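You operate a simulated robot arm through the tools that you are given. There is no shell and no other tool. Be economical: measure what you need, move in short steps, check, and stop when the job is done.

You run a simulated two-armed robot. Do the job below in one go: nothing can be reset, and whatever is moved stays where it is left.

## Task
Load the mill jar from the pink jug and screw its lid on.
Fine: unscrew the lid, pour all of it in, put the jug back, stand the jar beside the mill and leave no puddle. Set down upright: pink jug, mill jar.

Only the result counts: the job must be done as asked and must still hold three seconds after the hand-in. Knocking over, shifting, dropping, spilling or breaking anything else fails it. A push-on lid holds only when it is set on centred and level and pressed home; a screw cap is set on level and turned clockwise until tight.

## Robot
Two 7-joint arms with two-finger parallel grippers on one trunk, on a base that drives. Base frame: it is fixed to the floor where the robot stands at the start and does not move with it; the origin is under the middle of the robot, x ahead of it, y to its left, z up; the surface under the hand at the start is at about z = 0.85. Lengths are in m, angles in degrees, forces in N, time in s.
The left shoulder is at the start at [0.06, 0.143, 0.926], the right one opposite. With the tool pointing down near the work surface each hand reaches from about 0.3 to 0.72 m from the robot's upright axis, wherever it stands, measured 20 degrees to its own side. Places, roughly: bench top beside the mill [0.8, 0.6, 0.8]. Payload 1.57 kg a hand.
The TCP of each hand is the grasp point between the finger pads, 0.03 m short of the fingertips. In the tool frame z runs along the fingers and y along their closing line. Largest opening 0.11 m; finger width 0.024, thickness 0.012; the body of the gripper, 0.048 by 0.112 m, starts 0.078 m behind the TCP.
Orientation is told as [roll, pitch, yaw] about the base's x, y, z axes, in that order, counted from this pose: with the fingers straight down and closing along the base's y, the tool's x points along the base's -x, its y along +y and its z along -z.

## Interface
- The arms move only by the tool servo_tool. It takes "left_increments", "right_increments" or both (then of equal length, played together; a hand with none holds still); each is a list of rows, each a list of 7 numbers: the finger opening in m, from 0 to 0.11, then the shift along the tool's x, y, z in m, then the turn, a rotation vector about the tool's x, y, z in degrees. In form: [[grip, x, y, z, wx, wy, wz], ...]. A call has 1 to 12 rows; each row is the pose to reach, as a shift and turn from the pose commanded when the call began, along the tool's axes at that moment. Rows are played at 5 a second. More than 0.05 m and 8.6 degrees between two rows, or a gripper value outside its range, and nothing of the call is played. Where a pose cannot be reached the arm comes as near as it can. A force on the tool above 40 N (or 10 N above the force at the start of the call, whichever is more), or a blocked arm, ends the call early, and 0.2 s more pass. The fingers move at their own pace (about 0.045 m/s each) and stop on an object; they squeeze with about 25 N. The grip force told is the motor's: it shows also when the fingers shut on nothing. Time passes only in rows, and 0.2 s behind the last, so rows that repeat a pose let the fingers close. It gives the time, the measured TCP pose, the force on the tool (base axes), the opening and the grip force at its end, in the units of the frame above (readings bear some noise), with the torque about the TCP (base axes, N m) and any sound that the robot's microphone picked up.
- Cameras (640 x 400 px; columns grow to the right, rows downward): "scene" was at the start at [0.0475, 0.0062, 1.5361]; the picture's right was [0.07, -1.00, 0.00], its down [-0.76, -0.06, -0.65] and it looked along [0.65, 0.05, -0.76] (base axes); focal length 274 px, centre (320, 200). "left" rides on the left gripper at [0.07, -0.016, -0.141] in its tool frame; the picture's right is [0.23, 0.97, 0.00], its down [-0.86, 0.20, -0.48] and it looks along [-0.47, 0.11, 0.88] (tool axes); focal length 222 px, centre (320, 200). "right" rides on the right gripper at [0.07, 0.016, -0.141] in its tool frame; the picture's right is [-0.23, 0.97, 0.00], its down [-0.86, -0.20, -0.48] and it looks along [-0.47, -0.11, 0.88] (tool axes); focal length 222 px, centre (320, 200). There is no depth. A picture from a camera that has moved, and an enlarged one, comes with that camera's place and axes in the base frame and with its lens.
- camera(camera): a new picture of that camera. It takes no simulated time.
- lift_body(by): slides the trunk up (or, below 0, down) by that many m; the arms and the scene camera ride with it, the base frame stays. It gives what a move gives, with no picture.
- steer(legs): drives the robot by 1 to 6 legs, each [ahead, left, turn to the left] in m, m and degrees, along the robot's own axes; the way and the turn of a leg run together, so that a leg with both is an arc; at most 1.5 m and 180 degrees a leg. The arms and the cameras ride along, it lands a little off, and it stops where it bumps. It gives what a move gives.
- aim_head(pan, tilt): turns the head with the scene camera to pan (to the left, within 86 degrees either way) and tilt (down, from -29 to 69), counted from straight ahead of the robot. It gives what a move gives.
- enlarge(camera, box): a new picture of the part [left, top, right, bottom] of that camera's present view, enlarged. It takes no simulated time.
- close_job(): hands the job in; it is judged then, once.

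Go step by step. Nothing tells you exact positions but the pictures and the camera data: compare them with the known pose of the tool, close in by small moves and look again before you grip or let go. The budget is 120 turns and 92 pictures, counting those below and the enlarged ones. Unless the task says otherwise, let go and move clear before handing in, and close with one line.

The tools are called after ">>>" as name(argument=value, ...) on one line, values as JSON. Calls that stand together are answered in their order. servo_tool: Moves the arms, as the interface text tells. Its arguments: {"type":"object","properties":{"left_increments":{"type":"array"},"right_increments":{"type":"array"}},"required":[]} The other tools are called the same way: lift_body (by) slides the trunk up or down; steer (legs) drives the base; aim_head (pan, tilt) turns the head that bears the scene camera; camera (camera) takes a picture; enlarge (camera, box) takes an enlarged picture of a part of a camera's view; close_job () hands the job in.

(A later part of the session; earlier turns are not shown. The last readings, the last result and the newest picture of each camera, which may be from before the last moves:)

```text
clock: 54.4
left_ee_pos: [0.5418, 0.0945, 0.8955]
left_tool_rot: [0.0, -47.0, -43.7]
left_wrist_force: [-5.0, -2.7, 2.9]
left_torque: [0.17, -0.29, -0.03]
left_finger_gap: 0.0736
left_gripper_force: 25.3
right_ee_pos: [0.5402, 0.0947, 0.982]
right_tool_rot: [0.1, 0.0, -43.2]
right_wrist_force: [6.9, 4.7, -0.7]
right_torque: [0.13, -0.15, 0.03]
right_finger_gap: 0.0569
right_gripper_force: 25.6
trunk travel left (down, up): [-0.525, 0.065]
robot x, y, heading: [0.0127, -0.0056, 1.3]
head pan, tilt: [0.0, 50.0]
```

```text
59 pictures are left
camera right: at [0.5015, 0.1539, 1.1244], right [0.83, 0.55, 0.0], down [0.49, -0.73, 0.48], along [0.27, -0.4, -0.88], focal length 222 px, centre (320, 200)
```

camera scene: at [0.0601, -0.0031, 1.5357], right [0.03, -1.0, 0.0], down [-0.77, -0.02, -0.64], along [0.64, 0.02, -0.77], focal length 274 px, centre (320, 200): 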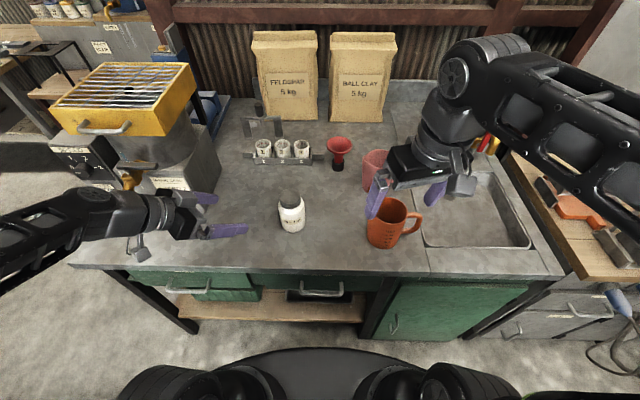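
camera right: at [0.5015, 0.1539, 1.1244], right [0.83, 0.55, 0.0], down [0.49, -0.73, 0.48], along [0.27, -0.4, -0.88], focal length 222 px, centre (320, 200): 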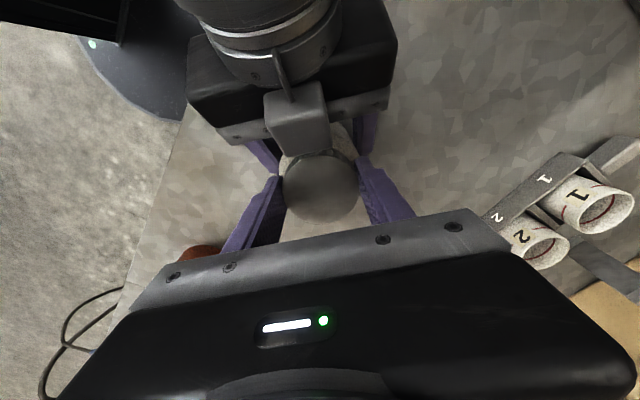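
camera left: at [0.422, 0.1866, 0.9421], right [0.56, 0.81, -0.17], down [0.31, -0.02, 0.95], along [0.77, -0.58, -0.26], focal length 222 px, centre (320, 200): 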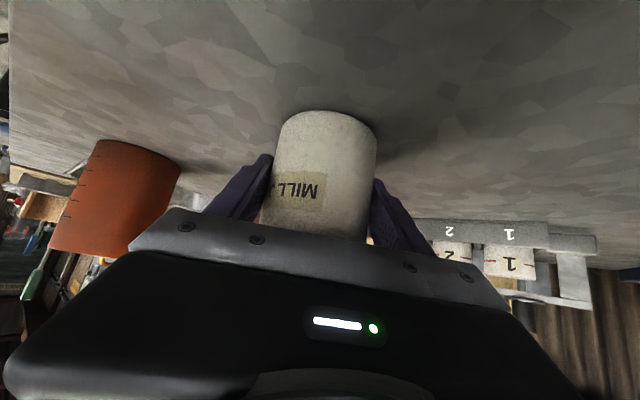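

The lid is gripped (0.057 m). Unscrewing counter-clockwise.

>>> servo_tool(right_increments=[[0.04, 0, 0, 0, 0, 0, -8], [0.04, 0, 0, 0, 0, 0, -16], [0.04, 0, 0, 0, 0, 0, -24], [0.04, 0, 0, 0, 0, 0, -32], [0.04, 0, 0, 0, 0, 0, -40], [0.04, 0, 0, 0, 0, 0, -48], [0.04, 0, 0, 0, 0, 0, -56], [0.04, 0, 0, 0, 0, 0, -64], [0.04, 0, 0, 0, 0, 0, -72], [0.04, 0, 0, 0, 0, 0, -80], [0.04, 0, 0, 0, 0, 0, -88]])

>>> camera(camera="left")

```text
clock: 56.0
left_ee_pos: [0.5391, 0.0928, 0.8962]
left_tool_rot: [0.2, -47.0, -44.2]
left_wrist_force: [-3.2, -1.0, 2.5]
left_torque: [1.11, -0.77, 0.69]
left_finger_gap: 0.0742
left_gripper_force: 25.3
right_ee_pos: [0.5451, 0.093, 0.9837]
right_tool_rot: [-0.1, -0.7, 10.3]
right_wrist_force: [3.8, 3.1, 2.2]
right_torque: [-0.49, 0.24, -0.75]
right_finger_gap: 0.0571
right_gripper_force: 24.6
trunk travel left (down, up): [-0.525, 0.065]
robot x, y, heading: [0.0129, -0.0072, 1.5]
head pan, tilt: [0.0, 50.0]
stopped in row 7 (left hand): the force on the tool passed its limit at 49 N (the readings are from after the stop); the commanded pose is now the measured one
```

```text
58 pictures are left
camera left: at [0.4205, 0.1861, 0.9419], right [0.57, 0.81, -0.16], down [0.31, -0.02, 0.95], along [0.77, -0.59, -0.26], focal length 222 px, centre (320, 200)
```

left: 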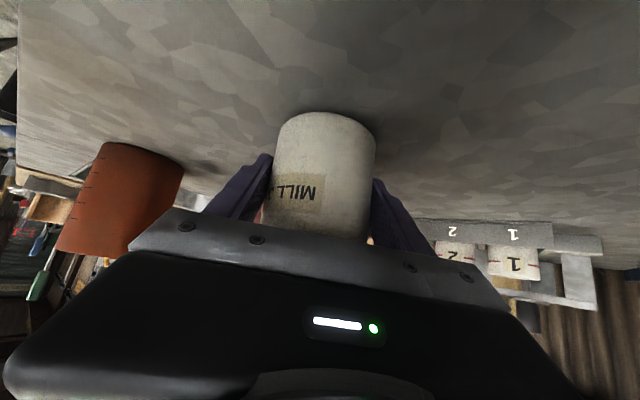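

>>> camera(camera="right")

>>> enlarge(camera="scene", box=[180, 110, 420, 260])

```text
57 pictures are left
camera right: at [0.4718, 0.0961, 1.1241], right [0.05, 1.0, 0.0], down [0.87, -0.04, 0.49], along [0.49, -0.02, -0.87], focal length 222 px, centre (320, 200)
```

right: 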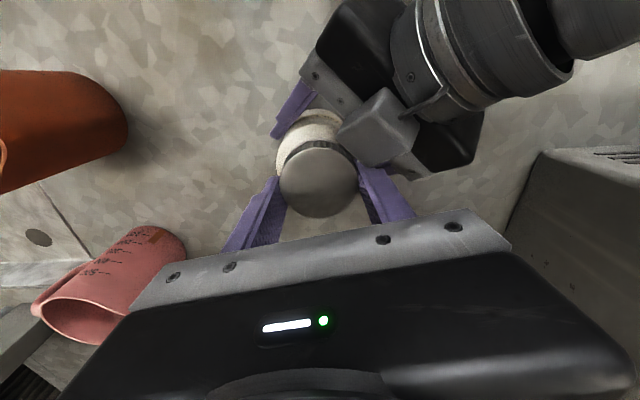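

```text
2.67 times, centred on (300, 185) of scene
camera zoom: at [0.0601, -0.0033, 1.5356], right [0.03, -1.0, 0.0], down [-0.77, -0.02, -0.64], along [0.64, 0.02, -0.77], focal length 730 px, centre (373, 240)
```

zoom: 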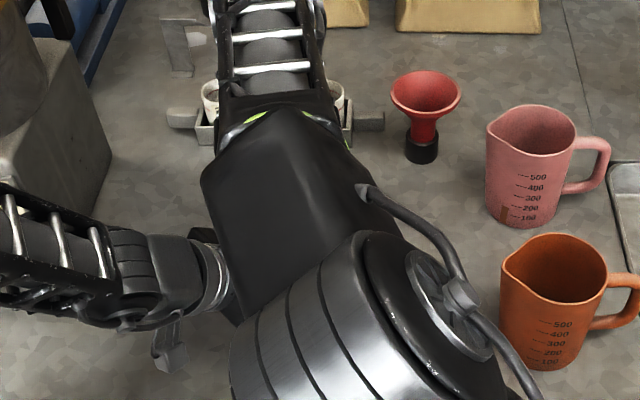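

The left hand's camera box blocks the right finger beyond yaw≈10°. The lid turned about 53° with no slip; I'll open slightly, swing back clockwise and regrip.

>>> servo_tool(right_increments=[[0.068, 0.002, 0, 0, 0, 0, 0], [0.068, 0.004, 0, 0, 0, 0.7, 4], [0.07, 0.004, 0, 0, 0, 0.7, 12], [0.075, 0.004, 0, 0, 0, 0.7, 20], [0.08, 0.004, 0, 0, 0, 0.7, 28], [0.08, 0.004, 0, 0, 0, 0.7, 36], [0.08, 0.004, 0, 0, 0, 0.7, 44], [0.08, 0.004, 0, 0, 0, 0.7, 52], [0.08, 0.004, 0, 0, 0, 0.7, 60], [0.08, 0.004, 0, 0, 0, 0.7, 68], [0.08, 0.004, 0, 0, 0, 0.7, 76], [0.08, 0.004, 0, 0, 0, 0.7, 84]])

>>> camera(camera="right")

```text
clock: 58.6
left_ee_pos: [0.539, 0.0927, 0.8963]
left_tool_rot: [0.0, -47.0, -44.0]
left_wrist_force: [1.2, 0.6, -0.4]
left_torque: [0.01, 0.0, 0.01]
left_finger_gap: 0.0737
left_gripper_force: 24.6
right_ee_pos: [0.541, 0.0925, 0.983]
right_tool_rot: [0.2, 0.3, -73.9]
right_wrist_force: [0.3, -0.1, 0.3]
right_torque: [-0.01, 0.01, 0.01]
right_finger_gap: 0.0802
right_gripper_force: 0.0
trunk travel left (down, up): [-0.525, 0.065]
robot x, y, heading: [0.0108, -0.0064, 1.3]
head pan, tilt: [0.0, 50.0]
```

```text
55 pictures are left
camera right: at [0.5369, 0.1625, 1.1247], right [1.0, 0.05, 0.0], down [0.05, -0.88, 0.47], along [0.03, -0.47, -0.88], focal length 222 px, centre (320, 200)
```

right: 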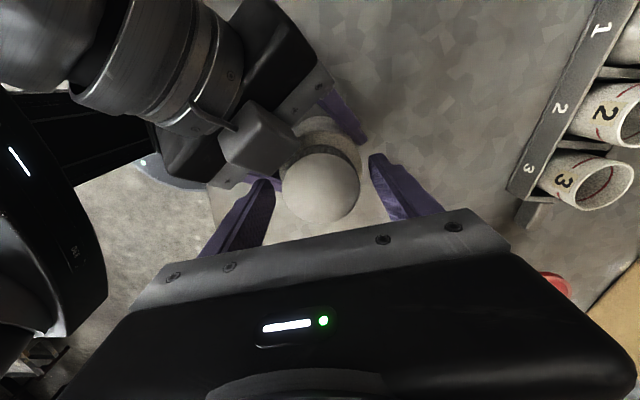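

Regrip and turn another 76°.

>>> servo_tool(right_increments=[[0.05, 0, 0, 0, 0, 0, 0], [0.04, 0, 0, 0, 0, 0, 0], [0.04, 0, 0, 0, 0, 0, -8], [0.04, 0, 0, 0, 0, 0, -16], [0.04, 0, 0, 0, 0, 0, -24], [0.04, 0, 0, 0, 0, 0, -32], [0.04, 0, 0, 0, 0, 0, -40], [0.04, 0, 0, 0, 0, 0, -48], [0.04, 0, 0, 0, 0, 0, -56], [0.04, 0, 0, 0, 0, 0, -64], [0.04, 0, 0, 0, 0, 0, -70], [0.04, 0, 0, 0, 0, 0, -76]])

```text
clock: 61.2
left_ee_pos: [0.5407, 0.0927, 0.895]
left_tool_rot: [0.0, -46.9, -43.9]
left_wrist_force: [5.2, 5.8, -1.0]
left_torque: [-0.07, -0.17, 0.51]
left_finger_gap: 0.0739
left_gripper_force: 25.3
right_ee_pos: [0.5423, 0.0918, 0.9833]
right_tool_rot: [0.4, 0.0, 2.4]
right_wrist_force: [-4.4, -5.4, 2.5]
right_torque: [-0.37, 0.58, -0.48]
right_finger_gap: 0.0562
right_gripper_force: 24.8
trunk travel left (down, up): [-0.525, 0.065]
robot x, y, heading: [0.0175, -0.0055, 1.5]
head pan, tilt: [0.0, 50.0]
```

Still resisting (−0.48 N·m), so another cycle.

>>> servo_tool(right_increments=[[0.068, 0, 0, 0, 0, 0, 0], [0.07, 0, 0, 0, 0, 0, 2], [0.08, 0, 0, 0, 0, 0, 10], [0.08, 0, 0, 0, 0, 0, 18], [0.08, 0, 0, 0, 0, 0, 26], [0.08, 0, 0, 0, 0, 0, 34], [0.08, 0, 0, 0, 0, 0, 42], [0.08, 0, 0, 0, 0, 0, 50], [0.08, 0, 0, 0, 0, 0, 58], [0.08, 0, 0, 0, 0, 0, 66], [0.08, 0, 0, 0, 0, 0, 74], [0.08, 0, 0, 0, 0, 0, 80]])

>>> servo_tool(right_increments=[[0.05, 0, 0, 0, 0, 0, 0], [0.04, 0, 0, 0, 0, 0, 0], [0.04, 0, 0, 0, 0, 0, -8], [0.04, 0, 0, 0, 0, 0, -16], [0.04, 0, 0, 0, 0, 0, -24], [0.04, 0, 0, 0, 0, 0, -32], [0.04, 0, 0, 0, 0, 0, -40], [0.04, 0, 0, 0, 0, 0, -48], [0.04, 0, 0, 0, 0, 0, -56], [0.04, 0, 0, 0, 0, 0, -64], [0.04, 0, 0, 0, 0, 0, -72], [0.04, 0, 0, 0, 0, 0, -80]])

>>> camera(camera="right")

```text
clock: 63.8
left_ee_pos: [0.5389, 0.0939, 0.8969]
left_tool_rot: [0.0, -47.0, -44.0]
left_wrist_force: [0.5, -0.1, -0.6]
left_torque: [0.03, 0.0, 0.0]
left_finger_gap: 0.0738
left_gripper_force: 25.6
right_ee_pos: [0.5423, 0.0924, 0.9824]
right_tool_rot: [0.3, 0.3, -77.8]
right_wrist_force: [0.3, 0.9, -0.6]
right_torque: [0.0, -0.04, 0.0]
right_finger_gap: 0.0801
right_gripper_force: 0.1
trunk travel left (down, up): [-0.525, 0.065]
robot x, y, heading: [0.0114, -0.0089, 1.8]
head pan, tilt: [0.0, 50.0]
```

```text
clock: 66.4
left_ee_pos: [0.5396, 0.0933, 0.8956]
left_tool_rot: [0.0, -47.0, -43.9]
left_wrist_force: [9.0, 5.5, -3.6]
left_torque: [-0.04, 0.08, 0.43]
left_finger_gap: 0.0739
left_gripper_force: 25.3
right_ee_pos: [0.5416, 0.0917, 0.9824]
right_tool_rot: [0.3, -0.1, 2.4]
right_wrist_force: [-8.4, -4.6, 5.8]
right_torque: [-0.27, 0.62, -0.39]
right_finger_gap: 0.0567
right_gripper_force: 24.9
trunk travel left (down, up): [-0.525, 0.065]
robot x, y, heading: [0.0126, -0.0065, 1.3]
head pan, tilt: [0.0, 50.0]
```

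```text
54 pictures are left
camera right: at [0.4709, 0.104, 1.1247], right [0.19, 0.98, 0.01], down [0.86, -0.17, 0.48], along [0.47, -0.08, -0.88], focal length 222 px, centre (320, 200)
```

right: 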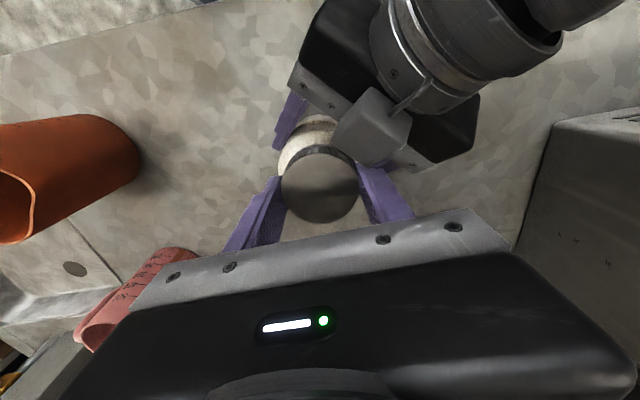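

Upward force on the right hand grows (the lid is rising), about 205° so far. Another cycle, raising slightly.

>>> servo_tool(right_increments=[[0.068, 0, 0, 0, 0, 0, 0], [0.07, 0, 0, -0.001, 0, 0, 2], [0.08, 0, 0, -0.002, 0, 0, 10], [0.08, 0, 0, -0.002, 0, 0, 18], [0.08, 0, 0, -0.002, 0, 0, 26], [0.08, 0, 0, -0.002, 0, 0, 34], [0.08, 0, 0, -0.002, 0, 0, 42], [0.08, 0, 0, -0.002, 0, 0, 50], [0.08, 0, 0, -0.002, 0, 0, 58], [0.08, 0, 0, -0.002, 0, 0, 66], [0.08, 0, 0, -0.002, 0, 0, 74], [0.08, 0, 0, -0.002, 0, 0, 80]])

>>> servo_tool(right_increments=[[0.05, 0, 0, 0, 0, 0, 0], [0.04, 0, 0, 0, 0, 0, 0], [0.04, 0, 0, 0, 0, 0, -8], [0.04, 0, 0, 0, 0, 0, -16], [0.04, 0, 0, 0, 0, 0, -24], [0.04, 0, 0, 0, 0, 0, -32], [0.04, 0, 0, 0, 0, 0, -40], [0.04, 0, 0, 0, 0, 0, -48], [0.04, 0, 0, 0, 0, 0, -56], [0.04, 0, 0, 0, 0, 0, -64], [0.04, 0, 0, 0, 0, 0, -72], [0.04, 0, 0, 0, 0, 0, -80]])

```text
clock: 69.0
left_ee_pos: [0.5392, 0.0937, 0.8969]
left_tool_rot: [0.0, -47.0, -44.0]
left_wrist_force: [-0.1, 0.5, 0.4]
left_torque: [0.02, -0.02, -0.02]
left_finger_gap: 0.0739
left_gripper_force: 25.3
right_ee_pos: [0.5411, 0.0912, 0.9842]
right_tool_rot: [0.2, 0.3, -77.9]
right_wrist_force: [1.0, 0.0, 0.4]
right_torque: [0.03, 0.02, 0.01]
right_finger_gap: 0.08
right_gripper_force: 0.0
trunk travel left (down, up): [-0.525, 0.065]
robot x, y, heading: [0.0135, -0.002, 1.6]
head pan, tilt: [0.0, 50.0]
```

```text
clock: 71.6
left_ee_pos: [0.5413, 0.0933, 0.896]
left_tool_rot: [-0.1, -47.0, -43.9]
left_wrist_force: [-1.4, 1.1, -0.1]
left_torque: [0.05, -0.22, 0.31]
left_finger_gap: 0.074
left_gripper_force: 24.7
right_ee_pos: [0.5412, 0.0907, 0.9857]
right_tool_rot: [0.3, 0.0, 2.4]
right_wrist_force: [2.4, -1.6, -0.7]
right_torque: [-0.13, 0.1, -0.33]
right_finger_gap: 0.0566
right_gripper_force: 24.9
trunk travel left (down, up): [-0.525, 0.065]
robot x, y, heading: [0.0153, -0.0039, 1.5]
head pan, tilt: [0.0, 50.0]
```

Torque is falling (0.75→0.33). One more cycle.

>>> servo_tool(right_increments=[[0.068, 0, 0, 0, 0, 0, 0], [0.07, 0, 0, -0.001, 0, 0, 2], [0.08, 0, 0, -0.001, 0, 0, 10], [0.08, 0, 0, -0.001, 0, 0, 18], [0.08, 0, 0, -0.001, 0, 0, 26], [0.08, 0, 0, -0.001, 0, 0, 34], [0.08, 0, 0, -0.001, 0, 0, 42], [0.08, 0, 0, -0.001, 0, 0, 50], [0.08, 0, 0, -0.001, 0, 0, 58], [0.08, 0, 0, -0.001, 0, 0, 66], [0.08, 0, 0, -0.001, 0, 0, 74], [0.08, 0, 0, -0.001, 0, 0, 80]])

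>>> servo_tool(right_increments=[[0.05, 0, 0, 0, 0, 0, 0], [0.04, 0, 0, 0, 0, 0, 0], [0.04, 0, 0, 0, 0, 0, -8], [0.04, 0, 0, 0, 0, 0, -16], [0.04, 0, 0, 0, 0, 0, -24], [0.04, 0, 0, 0, 0, 0, -32], [0.04, 0, 0, 0, 0, 0, -40], [0.04, 0, 0, 0, 0, 0, -48], [0.04, 0, 0, 0, 0, 0, -56], [0.04, 0, 0, 0, 0, 0, -64], [0.04, 0, 0, 0, 0, 0, -72], [0.04, 0, 0, 0, 0, 0, -80]])

```text
clock: 74.2
left_ee_pos: [0.5397, 0.0926, 0.8956]
left_tool_rot: [-0.1, -47.0, -44.0]
left_wrist_force: [0.1, -0.4, -0.1]
left_torque: [0.02, 0.04, 0.05]
left_finger_gap: 0.0738
left_gripper_force: 24.9
right_ee_pos: [0.5412, 0.0919, 0.9862]
right_tool_rot: [0.2, 0.3, -77.8]
right_wrist_force: [0.5, 0.9, 1.1]
right_torque: [-0.01, -0.03, 0.01]
right_finger_gap: 0.0798
right_gripper_force: 0.1
trunk travel left (down, up): [-0.525, 0.065]
robot x, y, heading: [0.0103, -0.0065, 1.4]
head pan, tilt: [0.0, 50.0]
```

```text
clock: 76.8
left_ee_pos: [0.5401, 0.0928, 0.8957]
left_tool_rot: [0.1, -46.9, -44.0]
left_wrist_force: [4.8, -2.0, -6.2]
left_torque: [0.32, -0.12, 0.47]
left_finger_gap: 0.0737
left_gripper_force: 25.1
right_ee_pos: [0.5416, 0.0908, 0.9856]
right_tool_rot: [0.2, -0.2, 2.4]
right_wrist_force: [-1.0, 1.0, 17.8]
right_torque: [-0.1, 0.46, -0.52]
right_finger_gap: 0.0568
right_gripper_force: 24.9
trunk travel left (down, up): [-0.525, 0.065]
robot x, y, heading: [0.0112, -0.0046, 1.8]
head pan, tilt: [0.0, 50.0]
```

The lid pushes up with 17.8 N, so it is rising along its thread. I'll raise a few mm to relieve it and see if it is free.

>>> servo_tool(right_increments=[[0.04, 0, 0, -0.002, 0, 0, 0], [0.04, 0, 0, -0.004, 0, 0, 0], [0.04, 0, 0, -0.004, 0, 0, 0]])

>>> enlarge(camera="right", box=[230, 80, 430, 230])

```text
clock: 77.6
left_ee_pos: [0.5395, 0.0932, 0.8966]
left_tool_rot: [0.0, -47.1, -44.0]
left_wrist_force: [-0.7, 2.5, -0.4]
left_torque: [-0.1, -0.05, 0.06]
left_finger_gap: 0.0738
left_gripper_force: 24.3
right_ee_pos: [0.5434, 0.0915, 0.9887]
right_tool_rot: [0.1, -0.1, 2.3]
right_wrist_force: [1.6, -1.9, -3.0]
right_torque: [-0.07, -0.03, -0.02]
right_finger_gap: 0.0566
right_gripper_force: 25.2
trunk travel left (down, up): [-0.525, 0.065]
robot x, y, heading: [0.0094, -0.0059, 1.5]
head pan, tilt: [0.0, 50.0]
```

```text
2.67 times, centred on (330, 155) of right
camera zoom: at [0.4711, 0.1041, 1.1309], right [0.19, 0.98, 0.0], down [0.86, -0.17, 0.48], along [0.47, -0.09, -0.88], focal length 592 px, centre (293, 320)
```

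zoom: 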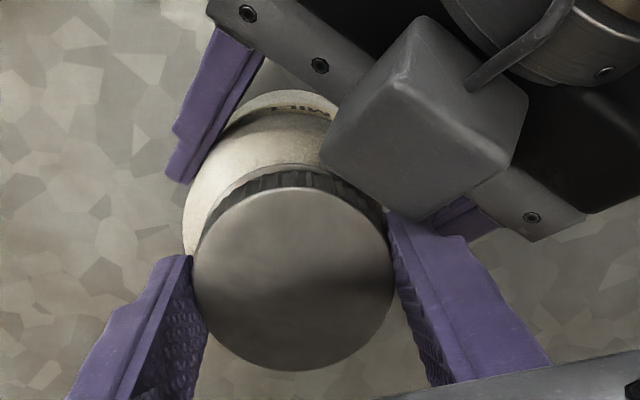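

Torque is near zero. Lifting further to check it is free.

>>> servo_tool(right_increments=[[0.04, 0, 0, -0.003, 0, 0, 0], [0.04, 0, 0, -0.006, 0, 0, 0], [0.04, 0, 0, -0.01, 0, 0, 0]])

```text
clock: 78.4
left_ee_pos: [0.5398, 0.0939, 0.8966]
left_tool_rot: [0.0, -47.0, -44.1]
left_wrist_force: [-2.0, 1.9, 0.8]
left_torque: [-0.21, -0.16, 0.1]
left_finger_gap: 0.0738
left_gripper_force: 24.5
right_ee_pos: [0.5411, 0.0922, 0.9996]
right_tool_rot: [0.3, -0.1, 2.3]
right_wrist_force: [2.1, -4.0, -4.1]
right_torque: [-0.17, -0.07, -0.07]
right_finger_gap: 0.0565
right_gripper_force: 25.2
trunk travel left (down, up): [-0.525, 0.065]
robot x, y, heading: [0.0136, -0.0053, 1.5]
head pan, tilt: [0.0, 50.0]
```

>>> servo_tool(right_increments=[[0.04, 0, 0, -0.02, 0, 0, 0], [0.04, 0, 0, -0.04, 0, 0, 0], [0.04, 0, -0.03, -0.05, 0, 0, 0], [0.04, 0.0, -0.07, -0.05, 0, 0, 0]])

>>> camera(camera="right")

>>> camera(camera="scene")

```text
clock: 79.4
left_ee_pos: [0.5394, 0.0942, 0.895]
left_tool_rot: [0.1, -47.0, -44.2]
left_wrist_force: [0.0, -0.5, 0.0]
left_torque: [0.08, 0.09, 0.01]
left_finger_gap: 0.0738
left_gripper_force: 25.2
right_ee_pos: [0.5442, 0.0219, 1.0497]
right_tool_rot: [0.3, -0.1, 2.4]
right_wrist_force: [0.1, 0.4, -0.2]
right_torque: [0.01, 0.01, -0.01]
right_finger_gap: 0.0569
right_gripper_force: 24.9
trunk travel left (down, up): [-0.525, 0.065]
robot x, y, heading: [0.0143, -0.0074, 1.6]
head pan, tilt: [0.0, 50.0]
```

```text
52 pictures are left
camera right: at [0.4735, 0.0333, 1.1913], right [0.19, 0.98, 0.01], down [0.86, -0.17, 0.48], along [0.47, -0.08, -0.88], focal length 222 px, centre (320, 200)
```

right: 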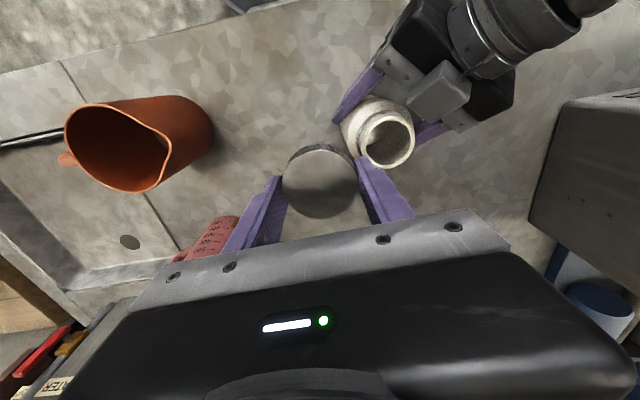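

```text
51 pictures are left
camera scene: at [0.0606, -0.0037, 1.5356], right [0.03, -1.0, 0.0], down [-0.77, -0.02, -0.64], along [0.64, 0.02, -0.77], focal length 274 px, centre (320, 200)
```

scene: 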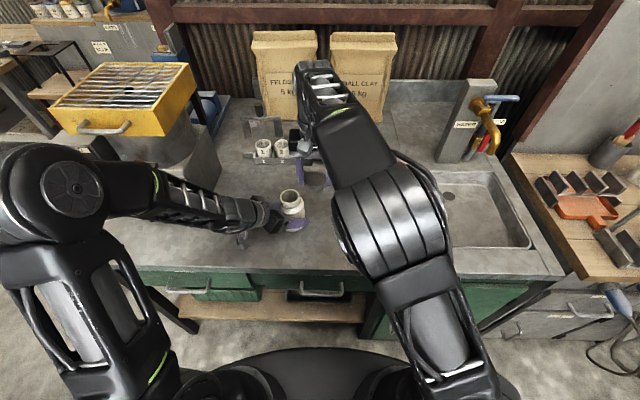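

The lid is off and held in the right hand; the jar mouth is about 42 mm wide. I'll set the lid on clear bench at about [0.44, 0.0].

>>> servo_tool(right_increments=[[0.04, 0.03, -0.006, 0, 0, 0, 0], [0.04, 0.065, -0.012, 0.02, 0, 0, 0], [0.04, 0.105, -0.018, 0.03, 0, 0, 0], [0.04, 0.105, -0.018, 0.07, 0, 0, 0], [0.04, 0.105, -0.018, 0.11, 0, 0, 0], [0.04, 0.105, -0.018, 0.145, 0, 0, 0]])

>>> camera(camera="left")

```text
clock: 80.8
left_ee_pos: [0.5395, 0.0929, 0.8969]
left_tool_rot: [0.0, -47.0, -44.0]
left_wrist_force: [0.3, 0.7, -0.7]
left_torque: [0.03, 0.04, -0.03]
left_finger_gap: 0.0737
left_gripper_force: 25.1
right_ee_pos: [0.4414, 0.0014, 0.9046]
right_tool_rot: [0.3, 0.0, 2.3]
right_wrist_force: [-1.2, -1.0, -0.4]
right_torque: [0.01, -0.02, -0.03]
right_finger_gap: 0.0567
right_gripper_force: 25.0
trunk travel left (down, up): [-0.525, 0.065]
robot x, y, heading: [0.0143, -0.0023, 1.7]
head pan, tilt: [0.0, 50.0]
```

```text
50 pictures are left
camera left: at [0.421, 0.186, 0.9417], right [0.57, 0.81, -0.17], down [0.31, -0.02, 0.95], along [0.77, -0.59, -0.26], focal length 222 px, centre (320, 200)
```

left: 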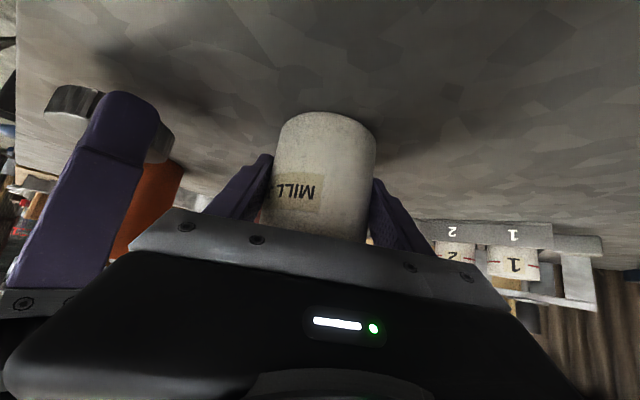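

>>> servo_tool(right_increments=[[0.04, 0, 0, 0.004, 0, 0, 0], [0.04, 0, 0, 0.008, 0, 0, 0], [0.04, 0, 0, 0.012, 0, 0, 0]])

>>> servo_tool(right_increments=[[0.04, 0, 0, 0.002, 0, 0, 0], [0.04, 0, 0, 0.004, 0, 0, 0]])

>>> enlarge(camera="left", box=[0, 40, 240, 190])

```text
clock: 81.6
left_ee_pos: [0.5398, 0.0934, 0.8956]
left_tool_rot: [-0.1, -47.0, -44.2]
left_wrist_force: [1.0, 0.4, -0.7]
left_torque: [0.11, 0.08, -0.04]
left_finger_gap: 0.0736
left_gripper_force: 25.5
right_ee_pos: [0.4407, -0.0007, 0.8934]
right_tool_rot: [0.3, -0.1, 2.3]
right_wrist_force: [-0.1, 0.4, -0.9]
right_torque: [0.04, -0.01, 0.01]
right_finger_gap: 0.0569
right_gripper_force: 24.6
trunk travel left (down, up): [-0.525, 0.065]
robot x, y, heading: [0.0143, -0.0051, 1.7]
head pan, tilt: [0.0, 50.0]
```

```text
clock: 82.2
left_ee_pos: [0.5397, 0.0944, 0.8966]
left_tool_rot: [0.0, -47.0, -44.1]
left_wrist_force: [2.1, 0.2, 0.5]
left_torque: [0.05, 0.05, 0.02]
left_finger_gap: 0.0736
left_gripper_force: 25.0
right_ee_pos: [0.4409, -0.0001, 0.888]
right_tool_rot: [0.2, -0.2, 2.3]
right_wrist_force: [0.2, -0.6, -1.0]
right_torque: [0.02, -0.01, -0.04]
right_finger_gap: 0.0566
right_gripper_force: 25.0
trunk travel left (down, up): [-0.525, 0.065]
robot x, y, heading: [0.0116, -0.0057, 1.5]
head pan, tilt: [0.0, 50.0]
```

```text
2.67 times, centred on (120, 115) of left
camera zoom: at [0.4209, 0.1859, 0.9417], right [0.57, 0.81, -0.17], down [0.31, -0.02, 0.95], along [0.77, -0.59, -0.26], focal length 592 px, centre (853, 427)
```

zoom: 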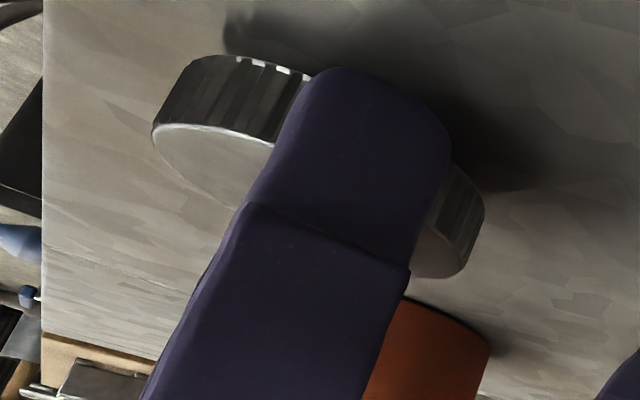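

Still a small gap. Lowering in 2 mm steps to contact.

>>> servo_tool(right_increments=[[0.04, 0, 0, 0.002, 0, 0, 0], [0.04, 0, 0, 0.004, 0, 0, 0]])

>>> servo_tool(right_increments=[[0.04, 0, 0, 0.002, 0, 0, 0], [0.04, 0, 0, 0.004, 0, 0, 0]])

>>> servo_tool(right_increments=[[0.04, 0, 0, 0.002, 0, 0, 0]])

```text
clock: 82.8
left_ee_pos: [0.5409, 0.0927, 0.8957]
left_tool_rot: [0.0, -47.0, -44.1]
left_wrist_force: [0.9, 0.5, 0.5]
left_torque: [0.07, 0.08, -0.03]
left_finger_gap: 0.0738
left_gripper_force: 25.2
right_ee_pos: [0.4403, -0.0006, 0.8834]
right_tool_rot: [0.2, -0.1, 2.3]
right_wrist_force: [-1.0, 0.3, 0.2]
right_torque: [0.02, -0.01, -0.03]
right_finger_gap: 0.0568
right_gripper_force: 25.0
trunk travel left (down, up): [-0.525, 0.065]
robot x, y, heading: [0.0144, -0.0054, 1.5]
head pan, tilt: [0.0, 50.0]
```

```text
clock: 83.4
left_ee_pos: [0.5385, 0.0928, 0.8958]
left_tool_rot: [0.0, -46.9, -44.0]
left_wrist_force: [-0.6, 0.1, -0.1]
left_torque: [0.05, 0.09, 0.0]
left_finger_gap: 0.0739
left_gripper_force: 24.6
right_ee_pos: [0.4417, -0.0011, 0.8798]
right_tool_rot: [0.4, -0.2, 2.5]
right_wrist_force: [0.2, 0.5, 7.8]
right_torque: [-0.29, 0.1, 0.0]
right_finger_gap: 0.0569
right_gripper_force: 25.0
trunk travel left (down, up): [-0.525, 0.065]
robot x, y, heading: [0.0139, -0.0036, 1.8]
head pan, tilt: [0.0, 50.0]
```

```text
clock: 83.8
left_ee_pos: [0.5388, 0.094, 0.8978]
left_tool_rot: [0.1, -47.1, -44.0]
left_wrist_force: [0.1, 0.0, -0.1]
left_torque: [-0.03, 0.0, 0.01]
left_finger_gap: 0.0738
left_gripper_force: 25.2
right_ee_pos: [0.4418, -0.0004, 0.8809]
right_tool_rot: [0.3, -0.4, 2.4]
right_wrist_force: [-0.4, -3.2, 32.0]
right_torque: [-1.16, 0.3, 0.04]
right_finger_gap: 0.0567
right_gripper_force: 25.3
trunk travel left (down, up): [-0.525, 0.065]
robot x, y, heading: [0.0124, -0.0057, 1.6]
head pan, tilt: [0.0, 50.0]
```

Contact at TCP z≈0.88, so the lid is on the bench. Releasing and rising.

>>> servo_tool(right_increments=[[0.057, 0, 0, -0.002, 0, 0, 0], [0.07, 0, 0, -0.002, 0, 0, 0], [0.085, 0, 0, -0.002, 0, 0, 0], [0.085, 0, 0, -0.03, 0, 0, 0], [0.085, 0, 0, -0.07, 0, 0, 0], [0.085, 0, 0, -0.1, 0, 0, 0]])

>>> camera(camera="right")

```text
clock: 85.2
left_ee_pos: [0.54, 0.0935, 0.8967]
left_tool_rot: [0.0, -47.0, -44.2]
left_wrist_force: [-1.0, -1.1, -0.1]
left_torque: [0.05, 0.13, 0.08]
left_finger_gap: 0.0738
left_gripper_force: 25.3
right_ee_pos: [0.4384, -0.0029, 0.9803]
right_tool_rot: [0.3, -0.2, 2.3]
right_wrist_force: [0.0, -0.3, -0.5]
right_torque: [0.0, -0.03, 0.0]
right_finger_gap: 0.0851
right_gripper_force: 0.1
trunk travel left (down, up): [-0.525, 0.065]
robot x, y, heading: [0.0115, -0.0036, 1.4]
head pan, tilt: [0.0, 50.0]
```

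```text
48 pictures are left
camera right: at [0.3679, 0.0097, 1.1212], right [0.19, 0.98, 0.01], down [0.86, -0.17, 0.48], along [0.47, -0.09, -0.88], focal length 222 px, centre (320, 200)
```

right: 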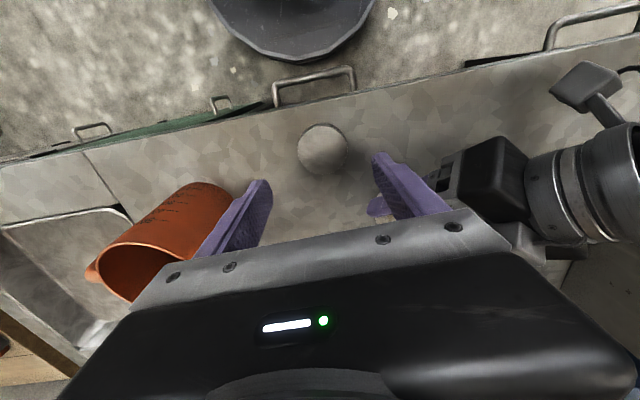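

The lid rests at about [0.435, 0.0]. For the pour I'll grip the pink jug by its handle (at about [0.70, −0.25], facing right) with the right hand from the right side. First the left hand releases the jar and retreats.

>>> servo_tool(left_increments=[[0.09, 0, 0, 0, 0, 0, 0], [0.11, 0, 0, 0, 0, 0, 0], [0.11, 0, 0, -0.02, 0, 0, 0], [0.11, 0, 0, -0.06, 0, 0, 0], [0.11, 0, 0, -0.1, 0, 0, 0], [0.11, 0, 0, -0.14, 0, 0, 0], [0.11, 0, 0, -0.18, 0, 0, 0], [0.11, 0, 0, -0.22, 0, 0, 0]], right_increments=[[0.085, 0, 0, -0.02, 0, 0, 0], [0.085, 0, 0, -0.04, 0, 0, 0], [0.085, 0.0, -0.03, -0.06, 0, 0, 0], [0.085, 0, -0.06, -0.08, 0, 0, 0], [0.085, 0, -0.09, -0.1, 0, 0, 0], [0.085, 0, -0.12, -0.1, 0, 0, 0], [0.085, 0, -0.15, -0.1, 0, 0, 0], [0.085, 0, -0.18, -0.1, 0, 0, 0]])

>>> camera(camera="scene")

```text
clock: 87.0
left_ee_pos: [0.4234, 0.203, 1.0468]
left_tool_rot: [0.1, -46.9, -44.0]
left_wrist_force: [-1.1, -0.7, -0.1]
left_torque: [0.02, -0.04, 0.03]
left_finger_gap: 0.1102
left_gripper_force: 0.1
right_ee_pos: [0.4448, -0.182, 1.0756]
right_tool_rot: [0.3, -0.1, 2.2]
right_wrist_force: [-1.0, -0.4, -0.2]
right_torque: [-0.02, 0.0, 0.01]
right_finger_gap: 0.0845
right_gripper_force: 0.1
trunk travel left (down, up): [-0.525, 0.065]
robot x, y, heading: [0.0134, -0.0033, 1.3]
head pan, tilt: [0.0, 50.0]
```

```text
47 pictures are left
camera scene: at [0.0596, -0.0041, 1.5356], right [0.03, -1.0, 0.0], down [-0.77, -0.02, -0.64], along [0.64, 0.02, -0.77], focal length 274 px, centre (320, 200)
```

scene: 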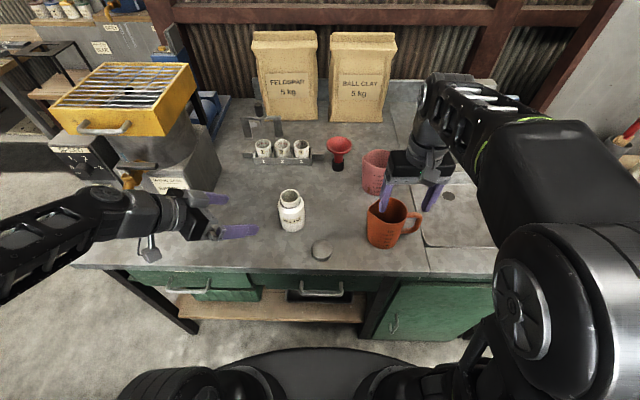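

Jar open and upright. I'll drive 0.25 m right, so the right arm can come at the jug handle from its right, and start turning the right hand.

>>> steer(legs=[[0, -0.25, -1.4]])

>>> servo_tool(right_increments=[[0.085, 0, 0, 0, 0, 0, 8], [0.085, 0, 0, 0, 0, 0, 16], [0.085, 0, 0, 0, 0, 0, 24], [0.085, 0, 0, 0, 0, 0, 32], [0.085, 0, 0, 0, 0, 0, 40], [0.085, 0, 0, 0, 0, 0, 48], [0.085, 0, 0, 0, 0, 0, 56], [0.085, 0, 0, 0, 0, 0, 64], [0.085, 0, 0, 0, 0, 0, 72], [0.085, 0, 0, 0, 0, 0, 80], [0.085, 0, 0, 0, 0, 0, 86], [0.085, 0, 0, 0, 0, 0, 92]])

>>> servo_tool(right_increments=[[0.085, 0, 0, 0, 0, 8, 0], [0.085, 0, 0, 0, 0, 16, 0], [0.085, 0, 0, 0, 0, 24, 0], [0.085, 0, 0, 0, 0, 32, 0], [0.085, 0, 0, 0, 0, 40, 0], [0.085, 0, 0, 0, 0, 48, 0], [0.085, 0, 0, 0, 0, 56, 0], [0.085, 0, 0, 0, 0, 64, 0], [0.085, 0, 0, 0, 0, 70, 0]])

>>> camera(camera="scene")

```text
clock: 88.8
left_ee_pos: [0.4323, -0.0611, 1.0471]
left_tool_rot: [0.0, -47.0, -45.7]
left_wrist_force: [-0.1, 0.5, -0.2]
left_torque: [0.03, 0.02, 0.03]
left_finger_gap: 0.1099
left_gripper_force: 0.0
right_ee_pos: [0.4433, -0.4466, 1.0745]
right_tool_rot: [0.4, -0.1, 0.8]
right_wrist_force: [-0.3, -0.7, 0.2]
right_torque: [0.03, -0.01, -0.01]
right_finger_gap: 0.0851
right_gripper_force: 0.1
trunk travel left (down, up): [-0.525, 0.065]
robot x, y, heading: [0.0139, -0.2579, 0.0]
head pan, tilt: [0.0, 50.0]
```

```text
clock: 91.4
left_ee_pos: [0.4315, -0.0599, 1.0474]
left_tool_rot: [0.1, -47.0, -45.6]
left_wrist_force: [-0.1, -0.7, 0.6]
left_torque: [-0.02, 0.0, 0.01]
left_finger_gap: 0.1099
left_gripper_force: 0.0
right_ee_pos: [0.4435, -0.446, 1.0743]
right_tool_rot: [0.1, 0.4, -91.5]
right_wrist_force: [0.3, 0.4, 0.6]
right_torque: [0.01, -0.01, 0.03]
right_finger_gap: 0.0848
right_gripper_force: 0.1
trunk travel left (down, up): [-0.525, 0.065]
robot x, y, heading: [0.0151, -0.258, -0.4]
head pan, tilt: [0.0, 50.0]
```

```text
clock: 93.4
left_ee_pos: [0.4322, -0.0628, 1.0473]
left_tool_rot: [0.4, -46.8, -45.9]
left_wrist_force: [-0.8, -1.8, 0.5]
left_torque: [0.1, 0.05, 0.08]
left_finger_gap: 0.11
left_gripper_force: 0.1
right_ee_pos: [0.4117, -0.4373, 1.1031]
right_tool_rot: [7.7, 69.5, -85.1]
right_wrist_force: [-0.2, 1.9, 0.4]
right_torque: [-0.07, 0.05, 0.08]
right_finger_gap: 0.0848
right_gripper_force: 0.0
right hand out of reach, approached as far as the arm can: row 7, 8, 9
trunk travel left (down, up): [-0.525, 0.065]
robot x, y, heading: [0.012, -0.2536, 0.1]
head pan, tilt: [0.0, 50.0]
```

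```text
46 pictures are left
camera scene: at [0.0627, -0.2628, 1.5357], right [0.0, -1.0, 0.0], down [-0.77, 0.0, -0.64], along [0.64, 0.0, -0.77], focal length 274 px, centre (320, 200)
```

scene: 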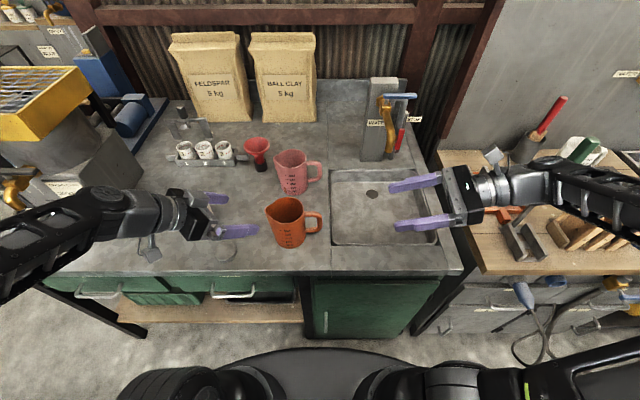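

The right hand now points left, behind the jug handles' side. Zooming on the pink jug.

>>> enlarge(camera="scene", box=[230, 130, 470, 260])

>>> camera(camera="right")

```text
2.67 times, centred on (350, 195) of scene
camera zoom: at [0.0627, -0.2628, 1.5357], right [0.0, -1.0, 0.0], down [-0.77, 0.0, -0.64], along [0.64, 0.0, -0.77], focal length 730 px, centre (240, 213)
```

zoom: 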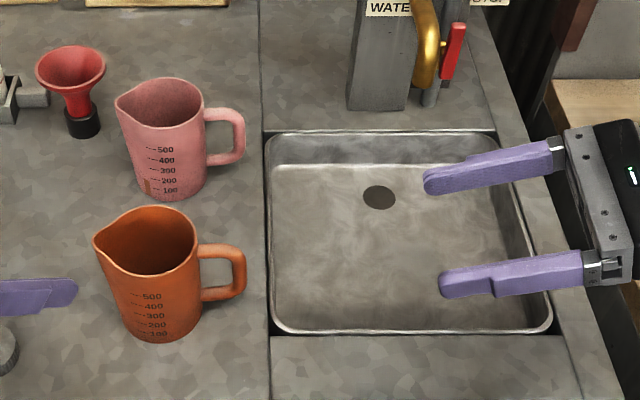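

```text
44 pictures are left
camera right: at [0.4182, -0.546, 1.2189], right [0.98, -0.12, -0.17], down [-0.2, -0.74, -0.64], along [-0.05, 0.66, -0.75], focal length 222 px, centre (320, 200)
```

right: 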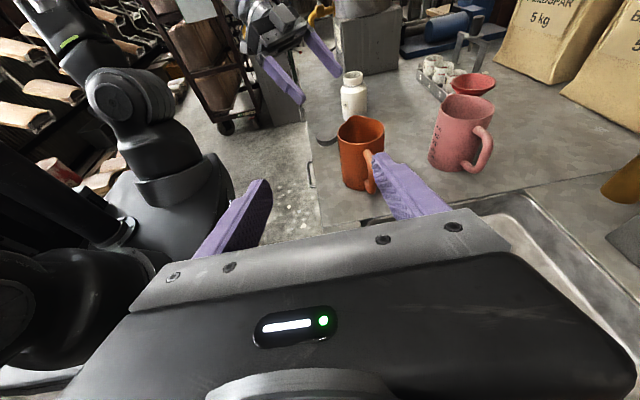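

Handle bar is about [0.69, −0.259, 0.93]. Moving the right hand to a pre-grasp right of it.

>>> servo_tool(right_increments=[[0.085, 0, 0.035, 0, 0, 0, 0], [0.085, 0, 0.075, 0, 0, 0, 0], [0.085, -0.01, 0.115, 0.01, 0, 0, 0], [0.085, -0.03, 0.155, 0.03, 0, 0, 0], [0.085, -0.05, 0.19, 0.05, 0, 0, 0], [0.085, -0.07, 0.225, 0.07, 0, 0, 0], [0.085, -0.085, 0.25, 0.09, 0, 0, 0], [0.085, -0.098, 0.268, 0.115, 0, 0, 0]])

>>> camera(camera="right")

>>> enlarge(camera="scene", box=[230, 110, 430, 235])

```text
clock: 94.7
left_ee_pos: [0.4305, -0.0624, 1.0478]
left_tool_rot: [0.3, -47.1, -46.1]
left_wrist_force: [0.8, 0.2, 0.1]
left_torque: [0.0, -0.01, -0.01]
left_finger_gap: 0.1101
left_gripper_force: 0.1
right_ee_pos: [0.5948, -0.4074, 1.0467]
right_tool_rot: [0.1, 70.5, -90.3]
right_wrist_force: [-33.0, -4.4, 6.5]
right_torque: [-0.31, -0.34, -1.52]
right_finger_gap: 0.0559
right_gripper_force: 0.0
trunk travel left (down, up): [-0.525, 0.065]
robot x, y, heading: [0.0155, -0.2567, -0.2]
head pan, tilt: [0.0, 50.0]
stopped in row 6 (right hand): the force on the tool passed its limit at 49 N (the readings are from after the stop); the commanded pose is now the measured one
```

```text
43 pictures are left
camera right: at [0.6106, -0.5192, 1.1591], right [0.97, -0.08, -0.21], down [-0.2, -0.73, -0.65], along [-0.1, 0.67, -0.73], focal length 222 px, centre (320, 200)
```

right: 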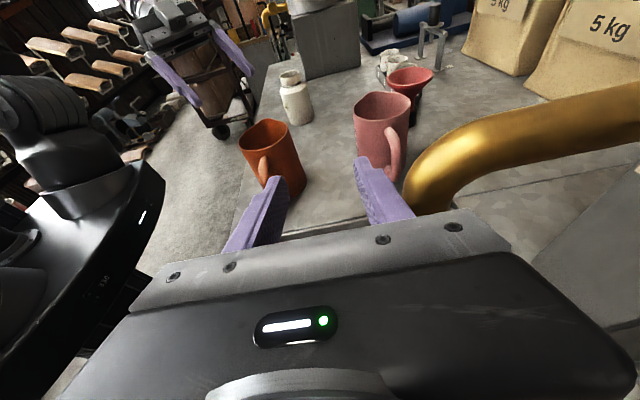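

```text
3.20 times, centred on (330, 172) of scene
camera zoom: at [0.0577, -0.2572, 1.5359], right [0.0, -1.0, 0.0], down [-0.76, 0.0, -0.65], along [0.65, 0.0, -0.76], focal length 876 px, centre (288, 288)
```

zoom: 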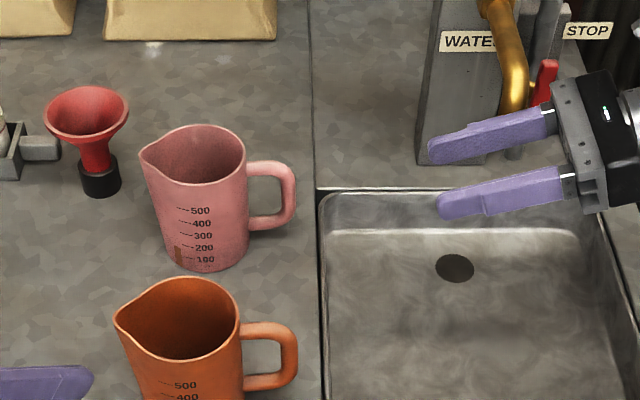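

The finger touched the faucet spout (about [0.65, −0.45, 1.05]), so a sideways approach is blocked. I'll back off, turn the hand upright again, and grip the handle from above instead; the later pour will tip toward the robot.

>>> servo_tool(right_increments=[[0.085, 0, -0.03, 0, 0, 0, 0], [0.085, 0, -0.07, 0, 0, 0, 0], [0.085, 0, -0.11, 0, 0, 0, 0], [0.085, 0, -0.11, 0, 0, -8, 0], [0.085, 0, -0.11, 0, 0, -16, 0], [0.085, 0, -0.11, 0, 0, -24, 0], [0.085, 0, -0.11, 0, 0, -32, 0], [0.085, 0, -0.11, 0, 0, -40, 0], [0.085, 0, -0.11, 0, 0, -48, 0], [0.085, 0, -0.11, 0, 0, -56, 0], [0.085, 0, -0.11, 0, 0, -64, 0], [0.085, 0, -0.11, 0, 0, -70.5, 0]])

>>> camera(camera="scene")

```text
clock: 97.3
left_ee_pos: [0.4333, -0.0592, 1.0465]
left_tool_rot: [0.0, -47.0, -45.6]
left_wrist_force: [-0.1, -0.4, 1.1]
left_torque: [0.02, 0.02, 0.01]
left_finger_gap: 0.11
left_gripper_force: 0.0
right_ee_pos: [0.4905, -0.4079, 1.0439]
right_tool_rot: [0.0, 0.0, -90.9]
right_wrist_force: [1.1, 1.0, 0.2]
right_torque: [-0.04, -0.02, 0.01]
right_finger_gap: 0.0852
right_gripper_force: 0.1
trunk travel left (down, up): [-0.525, 0.065]
robot x, y, heading: [0.0165, -0.258, -0.2]
head pan, tilt: [0.0, 50.0]
```

```text
41 pictures are left
camera scene: at [0.0634, -0.2567, 1.5356], right [0.0, -1.0, 0.0], down [-0.77, 0.0, -0.64], along [0.64, 0.0, -0.77], focal length 274 px, centre (320, 200)
```

scene: 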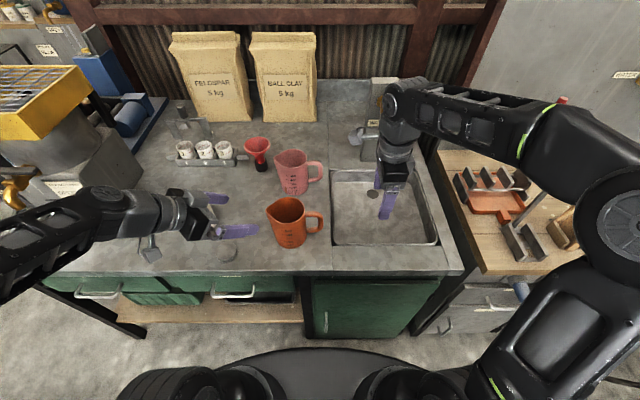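

Moving left first, then forward over the handle, staying clear of the faucet.

>>> servo_tool(right_increments=[[0.085, 0.04, 0, -0.01, 0, 0, 0], [0.085, 0.08, 0, -0.01, 0, 0, 0], [0.085, 0.12, 0, -0.01, 0, 0, 0], [0.085, 0.15, 0.02, -0.01, 0, 0, 0], [0.085, 0.15, 0.06, -0.01, 0, 0, 0], [0.085, 0.15, 0.1, -0.01, 0, 0, 0], [0.085, 0.15, 0.14, -0.01, 0, 0, 0], [0.085, 0.15, 0.18, -0.01, 0, 0, 0], [0.085, 0.15, 0.2, -0.01, 0, 0, 0]])

>>> camera(camera="right")

>>> enlarge(camera="scene", box=[230, 110, 430, 235])

```text
clock: 99.3
left_ee_pos: [0.4325, -0.0608, 1.0463]
left_tool_rot: [0.0, -47.0, -45.7]
left_wrist_force: [-1.0, -0.7, 0.1]
left_torque: [-0.01, -0.02, 0.02]
left_finger_gap: 0.1099
left_gripper_force: 0.1
right_ee_pos: [0.575, -0.2583, 1.052]
right_tool_rot: [0.1, 0.0, -90.8]
right_wrist_force: [0.6, -0.5, 0.1]
right_torque: [-0.01, 0.01, 0.03]
right_finger_gap: 0.0849
right_gripper_force: 0.0
right hand out of reach, approached as far as the arm can: row 6, 7, 8, 9
trunk travel left (down, up): [-0.525, 0.065]
robot x, y, heading: [0.0152, -0.2581, -0.4]
head pan, tilt: [0.0, 50.0]
```

```text
40 pictures are left
camera right: at [0.5921, -0.1883, 1.195], right [0.97, -0.24, 0.0], down [-0.21, -0.85, 0.48], along [-0.11, -0.46, -0.88], focal length 222 px, centre (320, 200)
```

right: 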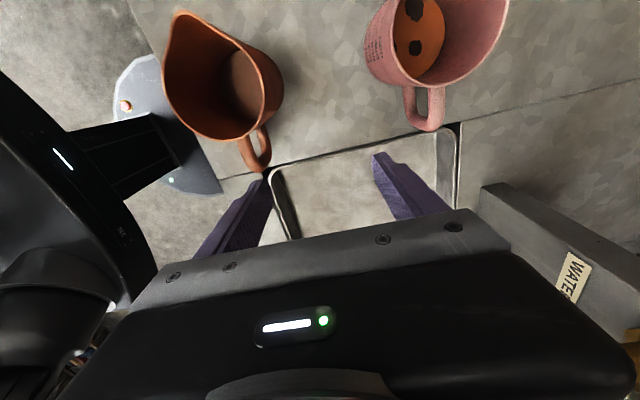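

```text
3.20 times, centred on (330, 172) of scene
camera zoom: at [0.0634, -0.2569, 1.5356], right [0.0, -1.0, 0.0], down [-0.77, 0.0, -0.64], along [0.64, 0.0, -0.77], focal length 876 px, centre (288, 288)
```

zoom: 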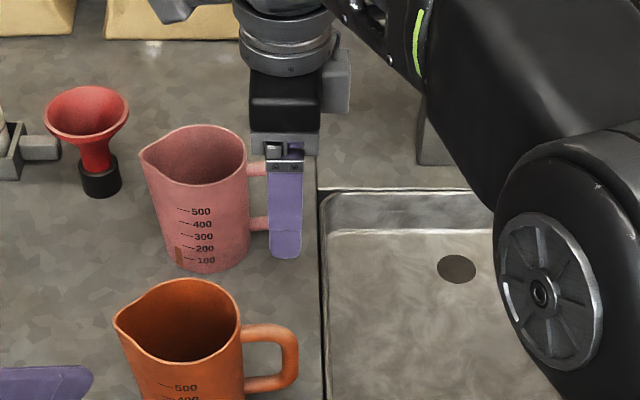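

The hand stops short of the handle (reach). I'll raise the trunk and move the base a bit forward and left, so the right shoulder faces the handle.

>>> lift_body(by=0.06)

>>> steer(legs=[[0.04, 0.14, 0]])

>>> camera(camera="right")

```text
clock: 100.3
left_ee_pos: [0.432, -0.061, 1.1055]
left_tool_rot: [0.0, -47.0, -45.7]
left_wrist_force: [0.8, -0.6, -0.5]
left_torque: [0.02, 0.0, -0.04]
left_finger_gap: 0.1101
left_gripper_force: 0.0
right_ee_pos: [0.5745, -0.2566, 1.1132]
right_tool_rot: [0.1, 0.0, -90.8]
right_wrist_force: [0.1, 0.2, 0.3]
right_torque: [0.01, 0.01, 0.01]
right_finger_gap: 0.085
right_gripper_force: 0.1
trunk travel left (down, up): [-0.585, 0.005]
robot x, y, heading: [0.0151, -0.2582, -0.3]
head pan, tilt: [0.0, 50.0]
```

```text
clock: 101.6
left_ee_pos: [0.4738, 0.0809, 1.107]
left_tool_rot: [0.1, -47.0, -45.9]
left_wrist_force: [0.1, 0.6, -0.6]
left_torque: [0.0, -0.03, -0.02]
left_finger_gap: 0.1102
left_gripper_force: 0.1
right_ee_pos: [0.6166, -0.1149, 1.1134]
right_tool_rot: [0.1, 0.0, -90.9]
right_wrist_force: [0.4, 0.3, -0.1]
right_torque: [-0.04, -0.03, 0.01]
right_finger_gap: 0.0848
right_gripper_force: 0.0
trunk travel left (down, up): [-0.585, 0.005]
robot x, y, heading: [0.0553, -0.1155, -0.3]
head pan, tilt: [0.0, 50.0]
```

```text
38 pictures are left
camera right: at [0.6329, -0.0459, 1.2547], right [0.97, -0.24, 0.0], down [-0.21, -0.85, 0.48], along [-0.11, -0.46, -0.88], focal length 222 px, centre (320, 200)
```

right: 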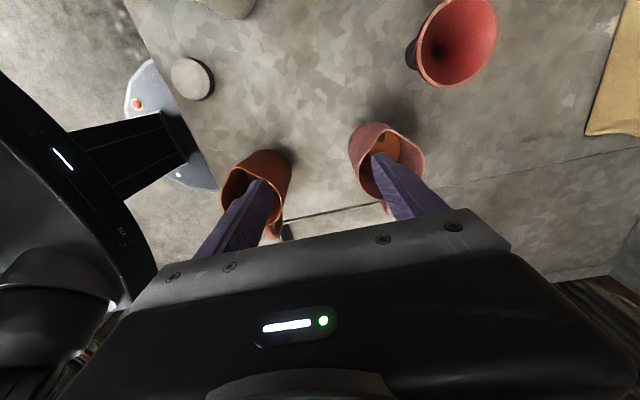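

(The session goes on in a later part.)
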